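You operate a simulated robot arm through the tools that you are given. There is no shell and no other tool. Be economical: measure what you need, move in short steps, check, and stop when the job is done.

Carry out the task below with a simulated robot arm. There is one attempt and no reset: what you move stays moved.

TASK
Put the black felt pad from the packing bench on the test tile there.

It is judged by the outcome, as a careful person would: the job done as asked, and still so three seconds after it is handed in. It fails if anything else is knocked over, pushed out of place, dropped, spilled or broken.

THE ROBOT
A 6-joint arm with a two-finger parallel gripper, fixed in place. Base frame: the origin is at the foot of the arm, x ahead of it, y to its left, z up; the work surface is at about z = 0.82. Lengths are in m, angles in rad, forces in N, time in s.
With the tool pointing down near the work surface it reaches from about 0.26 to 0.68 m from the base axis. Its first joint turns from -1.152 to 1.152 rad. Payload 2.9 kg.
Tool frame: the origin (TCP) lies between the finger pads and is the grasp point; the fingertips stand 0.03 m ahead of it; z points along the fingers, y is the line along which they close. The gripper opens to 0.11 m. The fingers are 0.02 m wide and 0.01 m thick; the gripper's body (0.048 by 0.112 m) begins 0.055 m behind the TCP.
Orientation is that of the tool frame in the base frame, as a unit quaternion [w, x, y, z]. With the fingers straight down and closing along the base's y, the tool's x points along the base's -x, its y along +y and its z along -z.

THE INTERFACE
- The arm moves only by the tool nudge_tool. Its argument "moves" is a list that holds one entry, the list of rows, each a list of 5 numbers: the opening in per cent of the stroke, from 0 (shut) to 100 (fully open), then the shift along the base's x, y, z in m, then the turn about the base's z in rad. In form: [[[hand, tx, ty, tz, yaw], ...]]. A call has 1 to 8 rows; each row shifts and turns the commanded pose from where the row before left it. A row lasts 0.2 s, in which the tool goes at most 0.05 m and 0.15 rad; a call with a longer step from one row to the next is refused whole, and so is a gripper value outside its range. A pose out of reach is approached as far as the arm can. The call stops where the force on the tool passes 40 N (or 10 N more than at its start, if that is more) or the arm is blocked; 0.2 s more then pass. The fingers move at their own pace (about 0.108 m/s each) and stop on an object; they squeeze with about 42 N. The grip force told is the motor's: it shows also when the fingers shut on nothing. Time passes only in rows, and 0.2 s behind the last, so rows that do not move let the fingers close. It gives the time, the measured TCP pose, the force on the tool (base axes), the opening and the grip force at its end, in the units of the frame above (readings bear some noise).
- Cameras (640 x 400 px; columns grow to the right, rows downward): "scene" is fixed at [0.0733, 0.4257, 1.3912]; the picture's right is [-0.81, -0.58, 0.00], its down [-0.29, 0.41, -0.86] and it looks along [0.50, -0.70, -0.51] (base axes); focal length 371 px, centre (320, 200). "wrist" rides on the gripper at [-0.036, 0, -0.057] in the tool frame; the picture's right is [0.00, -1.00, 0.00], its down [0.97, 0.00, -0.24] and it looks along [0.24, 0.00, 0.97] (tool axes); focal length 218 px, centre (320, 200).
- capture(camera): a new picture of that camera. No time passes.
- measure_at(camera, pixels): for up to 12 pixels [column, row] of the newest picture of that camera ("zoom" is the newest enlarged one), the place [x, y, z] in the base frame of the surface seen there, good to about 0.002 m. No time passes.
- close_up(camera, box): a new picture of the part [left, top, right, bottom] of that camera's present view, enlarged. No time passes.
- sign_off(): hands the job in; it is judged then, once.

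Work in short steps. Measure before you move; look again where a grasp or a placing could have gone wrong, and mend it. You have 60 turns and 30 pictures in all, the two below and enlarged ones among them. Open the gripper and draw the arm clear of the work before you hand the job in, unless the task says otherwise; then end with one line.

The tools are called after "Request:" as name(argument=value, ...) on one line, values as JSON. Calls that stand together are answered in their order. nudge_tool: Moves the arm, as the interface text tells. Its arguments: {"type":"object","properties":{"moves":{"type":"array"}},"required":["moves"]} The other tools are called the same way: capture (camera) takes a picture; measure_at (camera, pixels) gives the place of the surface under pixels of a picture; close_up (camera, box) takes an enlarged picture of a part of a camera's view; sign_off () hands the job in.

At the start:

```text
t: 0.0
tcp_pos: [0.3921, -0.1382, 1.0876]
ee_rot: [-0.001, 0.001, 1.0, 0.0]
wrist_force: [0.4, 1.2, 0.1]
width: 0.1098
grip_force: 0.1
```

scene: 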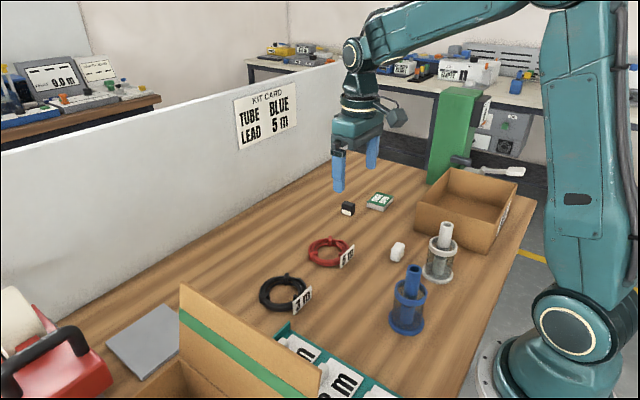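
wrist: 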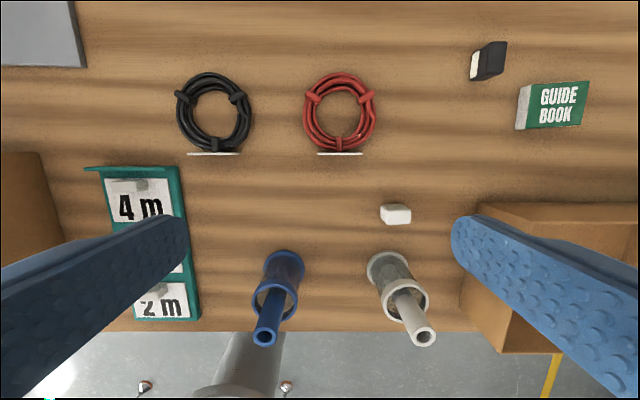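

The black object at scene (348,208) may be the felt pad, and the grey plate at (150,340) may be the tile. I'll enlarge both to check.

Request:
close_up(camera="scene", box=[310, 170, 430, 270])

Request:
close_up(camera="scene", box=[0, 250, 240, 400])

Request:
measure_at(camera="wrist", pixels=[[490, 60], [475, 65], [503, 45], [480, 80], [500, 75], [396, 214], [60, 40], [80, 66], [20, 60], [550, 105], [450, 60]])

Request:
measure_at(camera="scene", pixels=[[108, 347], [163, 305], [185, 335], [140, 376], [150, 335], [348, 205], [342, 210], [352, 212], [348, 203]])

```text
4.00 times, centred on (370, 220) of scene
```

zoom: 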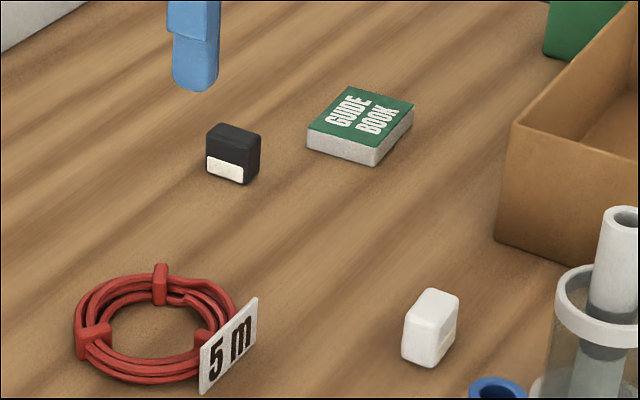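

```text
2.67 times, centred on (120, 325) of scene
```

zoom: 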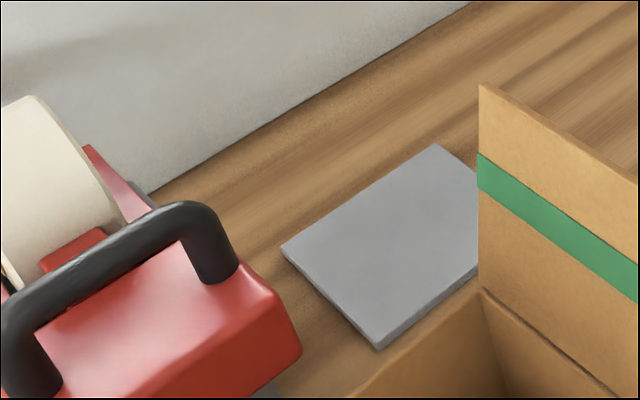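

```text
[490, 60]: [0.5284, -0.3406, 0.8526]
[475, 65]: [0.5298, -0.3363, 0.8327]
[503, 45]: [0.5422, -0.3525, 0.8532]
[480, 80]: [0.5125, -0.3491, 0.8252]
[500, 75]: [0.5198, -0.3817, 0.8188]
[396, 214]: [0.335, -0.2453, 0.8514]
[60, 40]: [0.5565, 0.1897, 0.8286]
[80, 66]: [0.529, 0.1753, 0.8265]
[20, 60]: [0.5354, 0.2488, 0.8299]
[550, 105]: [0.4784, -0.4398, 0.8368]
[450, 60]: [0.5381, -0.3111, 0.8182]
```

```text
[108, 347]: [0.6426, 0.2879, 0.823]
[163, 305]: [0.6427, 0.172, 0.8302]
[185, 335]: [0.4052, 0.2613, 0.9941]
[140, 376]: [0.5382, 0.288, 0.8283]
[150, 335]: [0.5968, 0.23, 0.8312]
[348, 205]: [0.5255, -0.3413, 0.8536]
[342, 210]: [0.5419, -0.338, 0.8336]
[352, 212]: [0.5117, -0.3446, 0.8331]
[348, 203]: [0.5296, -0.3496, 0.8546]
```

The black block is the felt pad (top at z≈0.854, scene (348,205)). I'll look at its orientation from above, and measure the obstacles around the tile.

Request:
close_up(camera="wrist", box=[440, 20, 540, 100])

Request:
measure_at(camera="scene", pixels=[[181, 285], [318, 365], [182, 365], [100, 365], [80, 330], [65, 335], [112, 376], [105, 345], [177, 310], [142, 379], [90, 350], [250, 325]])

```text
5.00 times, centred on (490, 60) of wrist
```

zoom: 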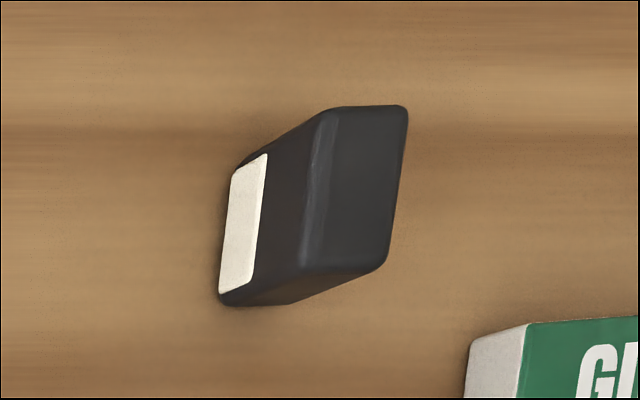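

```text
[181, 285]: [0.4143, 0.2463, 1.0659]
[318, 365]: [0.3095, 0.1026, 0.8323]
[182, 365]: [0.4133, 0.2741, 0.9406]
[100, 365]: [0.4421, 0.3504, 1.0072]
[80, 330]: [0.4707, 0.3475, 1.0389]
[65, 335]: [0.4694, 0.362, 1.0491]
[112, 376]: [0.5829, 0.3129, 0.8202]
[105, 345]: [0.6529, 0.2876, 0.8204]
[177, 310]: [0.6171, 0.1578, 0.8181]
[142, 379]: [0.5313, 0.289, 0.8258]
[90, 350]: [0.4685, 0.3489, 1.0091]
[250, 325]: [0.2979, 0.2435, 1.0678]
```

Top face visible in the zoom; measure its corners to get yaw.

Request:
measure_at(camera="zoom", pixels=[[335, 118], [398, 115], [312, 262], [378, 260], [355, 190], [262, 165], [248, 280], [320, 190], [388, 190], [345, 120], [345, 255]])

```text
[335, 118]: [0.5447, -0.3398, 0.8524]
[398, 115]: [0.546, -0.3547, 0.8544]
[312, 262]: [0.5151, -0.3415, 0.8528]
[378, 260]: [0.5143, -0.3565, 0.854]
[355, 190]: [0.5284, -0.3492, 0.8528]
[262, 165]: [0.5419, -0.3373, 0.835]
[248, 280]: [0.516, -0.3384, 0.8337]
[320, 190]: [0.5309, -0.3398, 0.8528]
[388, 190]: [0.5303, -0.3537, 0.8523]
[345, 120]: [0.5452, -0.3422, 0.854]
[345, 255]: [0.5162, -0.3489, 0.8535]
```

Pad centre ≈ (0.530, -0.348), 0.02 thick along y, nearly square to the axes. I'll move above it with the gripper half open.

Request:
nudge_tool(moves=[[[50, 0.023, -0.035, -0.022, 0], [50, 0.023, -0.035, -0.022, 0], [50, 0.023, -0.035, -0.022, 0], [50, 0.023, -0.035, -0.022, 0], [50, 0.023, -0.035, -0.022, 0], [50, 0.023, -0.035, -0.022, 0.05], [50, 0, 0, 0, 0]]])

Request:
capture(camera="wrist")

```text
t: 1.6
tcp_pos: [0.5273, -0.3465, 0.9552]
ee_rot: [0.0, -0.026, 1.0, 0.0]
wrist_force: [-0.1, 0.0, 0.8]
width: 0.055
grip_force: 0.0
```

```text
24 pictures are left
```

wrist: 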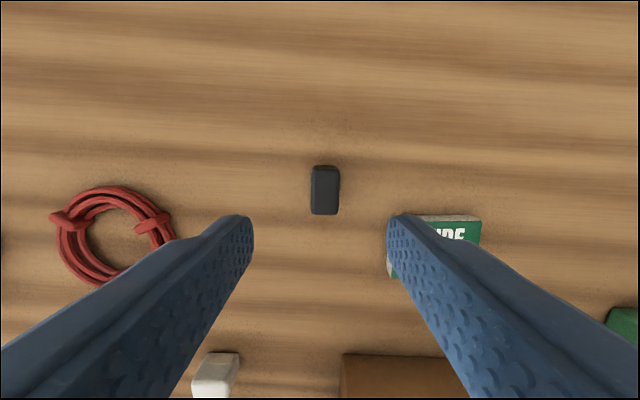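

Pad at (325,190) is between the fingers; the guide book's left edge at (390,250) is near the right finger, so I'll measure both.

Request:
measure_at(camera="wrist", pixels=[[325, 190], [314, 190], [337, 190], [325, 210], [325, 172], [389, 270], [425, 217], [460, 222]])

```text
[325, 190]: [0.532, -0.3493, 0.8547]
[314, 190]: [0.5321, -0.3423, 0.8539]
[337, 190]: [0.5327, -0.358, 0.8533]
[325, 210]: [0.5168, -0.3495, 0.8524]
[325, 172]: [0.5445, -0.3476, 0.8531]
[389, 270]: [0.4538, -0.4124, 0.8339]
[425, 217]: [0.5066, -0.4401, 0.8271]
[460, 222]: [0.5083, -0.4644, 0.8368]
```

Clearance to the book is ample. I'll centre on (0.531, -0.350) and go down to TCP z≈0.853.

Request:
nudge_tool(moves=[[[50, 0.004, -0.003, -0.03, 0], [50, 0, 0, -0.03, 0], [50, 0, 0, -0.025, 0], [50, 0, 0, -0.016, 0], [50, 0, 0, 0, 0]]])

Request:
capture(camera="wrist")

```text
t: 2.8
tcp_pos: [0.5337, -0.352, 0.8564]
ee_rot: [0.0, -0.025, 1.0, 0.001]
wrist_force: [-0.2, 0.2, -0.3]
width: 0.055
grip_force: 0.0
```

```text
23 pictures are left
```

wrist: 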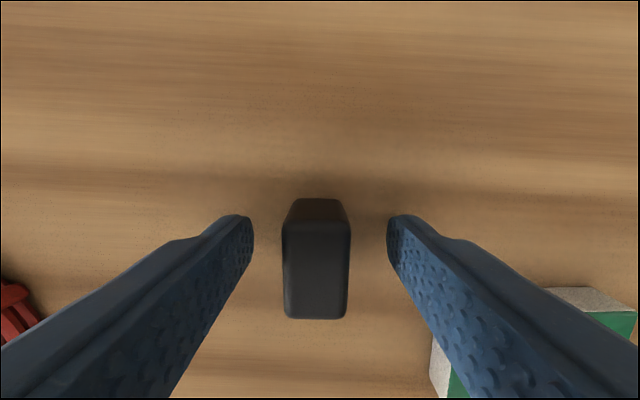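

The pad at (317,260) is centred between the fingers. I'll drop 3 mm more and close.

Request:
nudge_tool(moves=[[[50, -0.002, 0, -0.003, 0], [0, 0, 0, 0, 0], [0, 0, 0, 0, 0], [0, 0, 0, 0, 0], [0, 0, 0, 0, 0]]])

```text
t: 4.0
tcp_pos: [0.533, -0.3505, 0.8541]
ee_rot: [0.0, -0.025, 1.0, 0.001]
wrist_force: [0.0, 0.0, 1.7]
width: 0.021
grip_force: 41.9
```

Gripped at width 0.021. I'll lift and check.

Request:
nudge_tool(moves=[[[0, 0, 0, 0.03, 0], [0, 0, 0, 0.045, 0], [0, 0, 0, 0.045, 0], [0, 0, 0, 0, 0]]])

Request:
capture(camera="wrist")

Request:
capture(camera="scene")

```text
t: 5.0
tcp_pos: [0.5308, -0.3521, 0.9725]
ee_rot: [-0.001, -0.026, 1.0, 0.0]
wrist_force: [-0.7, 0.4, 0.2]
width: 0.0209
grip_force: 42.2
```

```text
22 pictures are left
```

wrist: 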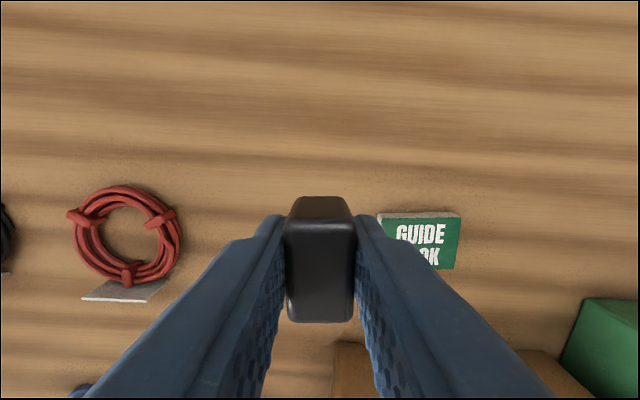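

```text
21 pictures are left
```

scene: 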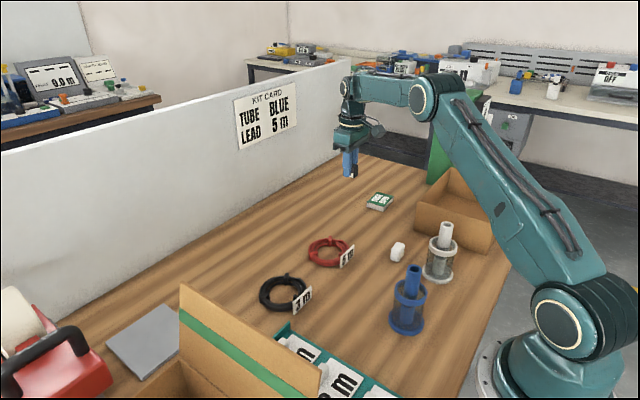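

The pad is held. I'll measure the tubes' heights and arm links before sweeping across.

Request:
measure_at(camera="scene", pixels=[[413, 268], [446, 226], [430, 120], [480, 180], [520, 245], [320, 364], [500, 220], [470, 175]])

```text
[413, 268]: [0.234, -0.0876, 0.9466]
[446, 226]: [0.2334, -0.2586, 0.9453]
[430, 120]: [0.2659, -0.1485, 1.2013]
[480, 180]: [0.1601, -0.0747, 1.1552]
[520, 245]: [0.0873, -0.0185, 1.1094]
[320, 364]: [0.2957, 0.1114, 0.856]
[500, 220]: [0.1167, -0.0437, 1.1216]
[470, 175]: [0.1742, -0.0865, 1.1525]
```

Links clear the tubes (tops 0.946). I'll raise to about 1.05 and sweep toward the tile.

Request:
nudge_tool(moves=[[[0, 0, 0.02, 0.04, 0], [0, 0, 0.03, 0.035, 0], [0, 0, 0.046, 0, 0], [0, 0, 0.046, 0, 0], [0, 0, 0.046, 0, 0], [0, 0, 0.046, 0, 0], [0, 0, 0.046, 0, 0], [0, 0, 0.046, 0, 0]]])

Request:
nudge_tool(moves=[[[0, 0.01, 0.046, 0, 0], [0, 0.01, 0.046, 0, 0], [0, 0.01, 0.046, 0, 0], [0, 0.01, 0.046, 0, 0], [0, 0.01, 0.046, 0, 0], [0, 0.015, 0.006, 0, 0], [0, 0, 0, 0, -0.05]]])

Request:
capture(camera="wrist")

Request:
capture(camera="scene")

```text
t: 6.8
tcp_pos: [0.532, -0.0255, 1.0486]
ee_rot: [0.0, -0.024, 1.0, 0.0]
wrist_force: [-0.1, -0.5, 0.4]
width: 0.021
grip_force: 42.5
```

```text
t: 8.4
tcp_pos: [0.5968, 0.2096, 1.0465]
ee_rot: [0.0, -0.001, 1.0, 0.0]
wrist_force: [0.1, 0.0, 0.0]
width: 0.0207
grip_force: 42.0
```

```text
20 pictures are left
```

wrist: 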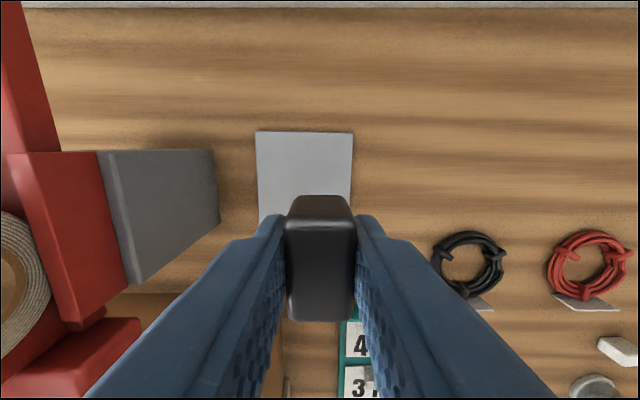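

```text
19 pictures are left
```

scene: 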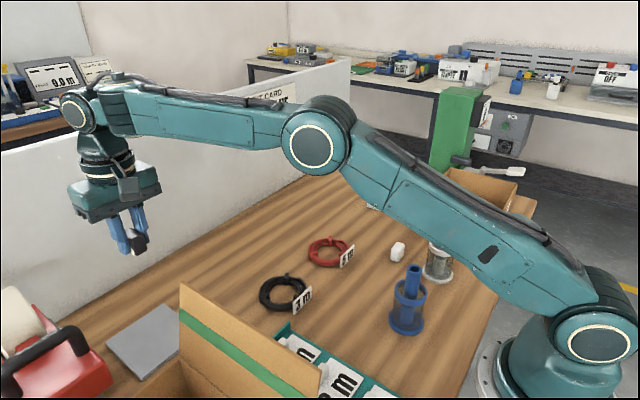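

Arrived over the tile (wrist (305,170)). I'll measure tile edges, the grey dispenser part, and the pad.

Request:
measure_at(camera="wrist", pixels=[[259, 136], [350, 136], [350, 195], [262, 215], [305, 170], [212, 160], [215, 215], [130, 270], [320, 260], [180, 200]])

Request:
close_up(camera="scene", box=[60, 150, 200, 270])

```text
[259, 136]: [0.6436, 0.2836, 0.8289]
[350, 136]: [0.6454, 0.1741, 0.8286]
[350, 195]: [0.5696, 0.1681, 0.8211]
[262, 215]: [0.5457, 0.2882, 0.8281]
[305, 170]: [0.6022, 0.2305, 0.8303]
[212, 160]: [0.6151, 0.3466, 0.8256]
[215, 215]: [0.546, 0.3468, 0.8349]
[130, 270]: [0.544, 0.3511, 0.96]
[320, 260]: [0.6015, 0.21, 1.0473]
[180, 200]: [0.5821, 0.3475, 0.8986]
```

```text
3.33 times, centred on (130, 210) of scene
```

zoom: 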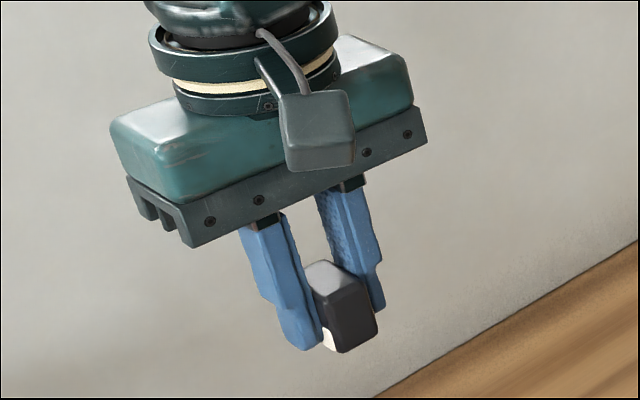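

Tile spans x 0.54–0.645, y 0.17–0.288, top ≈0.829; the dispenser side is at y=0.347, leaving room. I'll lower to about 0.875 first.

Request:
nudge_tool(moves=[[[0, -0.004, 0.014, -0.03, 0], [0, 0, 0, -0.04, 0], [0, 0, 0, -0.04, 0], [0, 0, 0, -0.04, 0], [0, 0, 0, -0.02, 0], [0, 0, 0, 0, 0]]])

Request:
capture(camera="wrist")

Request:
capture(camera="scene")

```text
t: 9.8
tcp_pos: [0.5911, 0.2231, 0.8781]
ee_rot: [0.0, 0.0, 1.0, -0.001]
wrist_force: [0.4, 0.1, -0.3]
width: 0.0211
grip_force: 42.4
```

```text
17 pictures are left
```

wrist: 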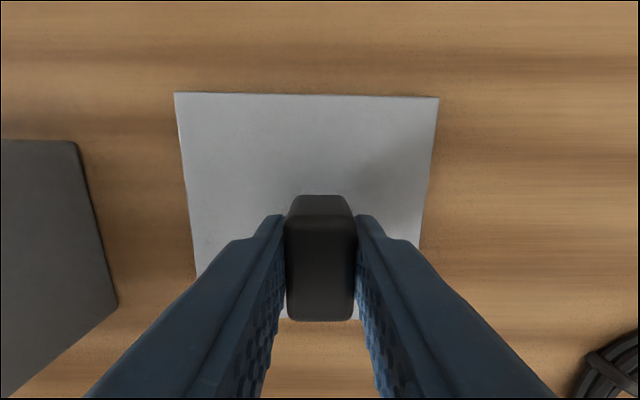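

```text
16 pictures are left
```

scene: 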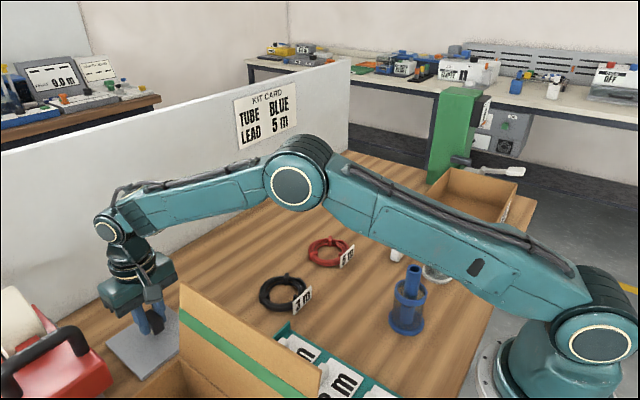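

Pad is over the tile with about 0.012 m to go. I'll lower in small steps while watching the force.

Request:
nudge_tool(moves=[[[0, 0, 0, -0.005, 0], [0, 0, 0, -0.004, 0], [0, 0, 0, -0.002, 0], [0, 0, 0, 0, 0]]])

```text
t: 10.8
tcp_pos: [0.5929, 0.2238, 0.8662]
ee_rot: [0.001, 0.0, 1.0, -0.001]
wrist_force: [0.6, -0.9, -0.4]
width: 0.0209
grip_force: 41.9
```

No contact yet at 0.866; I'll go down 1 mm at a time.

Request:
nudge_tool(moves=[[[0, 0, 0, -0.001, 0], [0, 0, 0, 0, 0]]])

Request:
nudge_tool(moves=[[[0, 0, 0, -0.001, 0], [0, 0, 0, 0, 0]]])

```text
t: 11.4
tcp_pos: [0.5927, 0.2234, 0.8654]
ee_rot: [0.0, 0.0, 1.0, 0.0]
wrist_force: [0.2, -0.2, -0.6]
width: 0.021
grip_force: 42.3
```

```text
t: 12.0
tcp_pos: [0.5933, 0.2238, 0.8641]
ee_rot: [0.0, 0.0, 1.0, 0.0]
wrist_force: [0.6, 0.9, 0.8]
width: 0.0208
grip_force: 42.0
```

Request:
nudge_tool(moves=[[[0, 0, 0, -0.001, 0], [0, 0, 0, 0, 0]]])

Request:
close_up(camera="scene", box=[100, 290, 200, 370])

```text
t: 12.6
tcp_pos: [0.5929, 0.2233, 0.8644]
ee_rot: [0.001, -0.001, 1.0, 0.0]
wrist_force: [0.7, 0.5, -0.5]
width: 0.0208
grip_force: 42.3
```

```text
5.00 times, centred on (150, 330) of scene
```

zoom: 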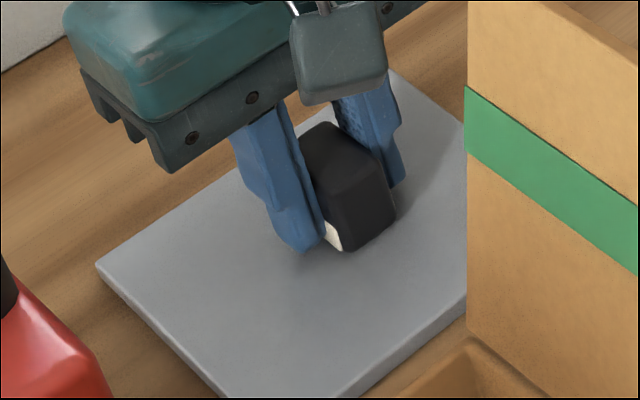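

The pad looks practically on the tile, though no force shows yet. I'll go another millimetre or two.

Request:
nudge_tool(moves=[[[0, 0, 0, -0.001, 0], [0, 0, 0, 0, 0]]])

Request:
nudge_tool(moves=[[[0, 0, 0, -0.001, 0], [0, 0, 0, 0, 0]]])

```text
t: 13.2
tcp_pos: [0.594, 0.224, 0.8627]
ee_rot: [0.0, 0.0, 1.0, 0.0]
wrist_force: [-0.1, -0.3, -0.1]
width: 0.0209
grip_force: 42.1
```

```text
t: 13.8
tcp_pos: [0.5936, 0.2232, 0.8631]
ee_rot: [0.0, 0.0, 1.0, 0.001]
wrist_force: [-0.5, 0.5, 6.0]
width: 0.0209
grip_force: 41.9
```

Contact (6 N). Release gently, opening to about 50 %, then raise.

Request:
nudge_tool(moves=[[[30, 0, 0, 0, 0], [50, 0, 0, 0, 0], [50, 0, 0, 0, 0], [50, 0, 0, 0.02, 0], [50, 0, 0, 0.04, 0], [50, 0, 0, 0.045, 0], [50, 0, 0, 0.045, 0], [50, 0, 0, 0.045, 0]]])

Request:
nudge_tool(moves=[[[50, -0.01, -0.045, 0, 0], [50, -0.01, -0.045, 0, 0], [50, -0.01, -0.045, 0, 0], [50, -0.01, -0.045, 0, 0], [50, 0, 0, 0, 0]]])

Request:
capture(camera="scene")

Request:
close_up(camera="scene", box=[100, 290, 200, 390])

```text
t: 15.6
tcp_pos: [0.5929, 0.2228, 1.0562]
ee_rot: [-0.001, 0.0, 1.0, 0.001]
wrist_force: [0.6, 0.6, 0.4]
width: 0.055
grip_force: 0.0
```

```text
t: 16.8
tcp_pos: [0.554, 0.0436, 1.0577]
ee_rot: [0.0, 0.0, 1.0, 0.0]
wrist_force: [-0.6, 0.3, 0.6]
width: 0.0551
grip_force: 0.0
```

```text
14 pictures are left
```

scene: 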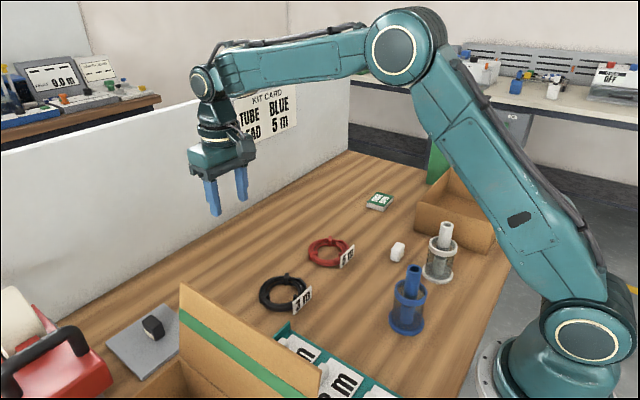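

```text
4.00 times, centred on (150, 340) of scene
```

zoom: 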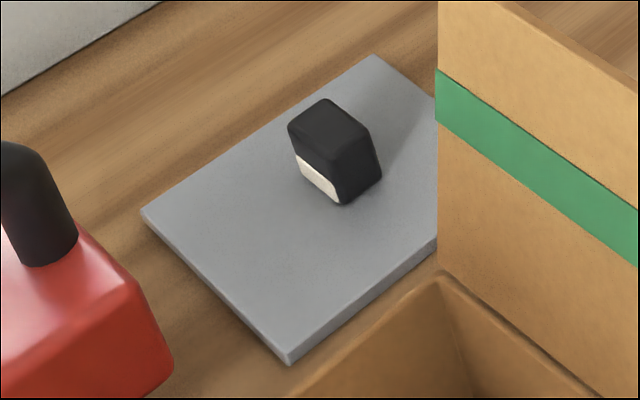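

The pad stands upright on the tile at (152,327). Nothing else has moved and the arm is clear, so I'll hand in.

Request:
sign_off()

```text
The job is handed in.
```

The black felt pad is standing upright on the test tile, nothing else on the bench was moved, and the arm is clear with the gripper open.
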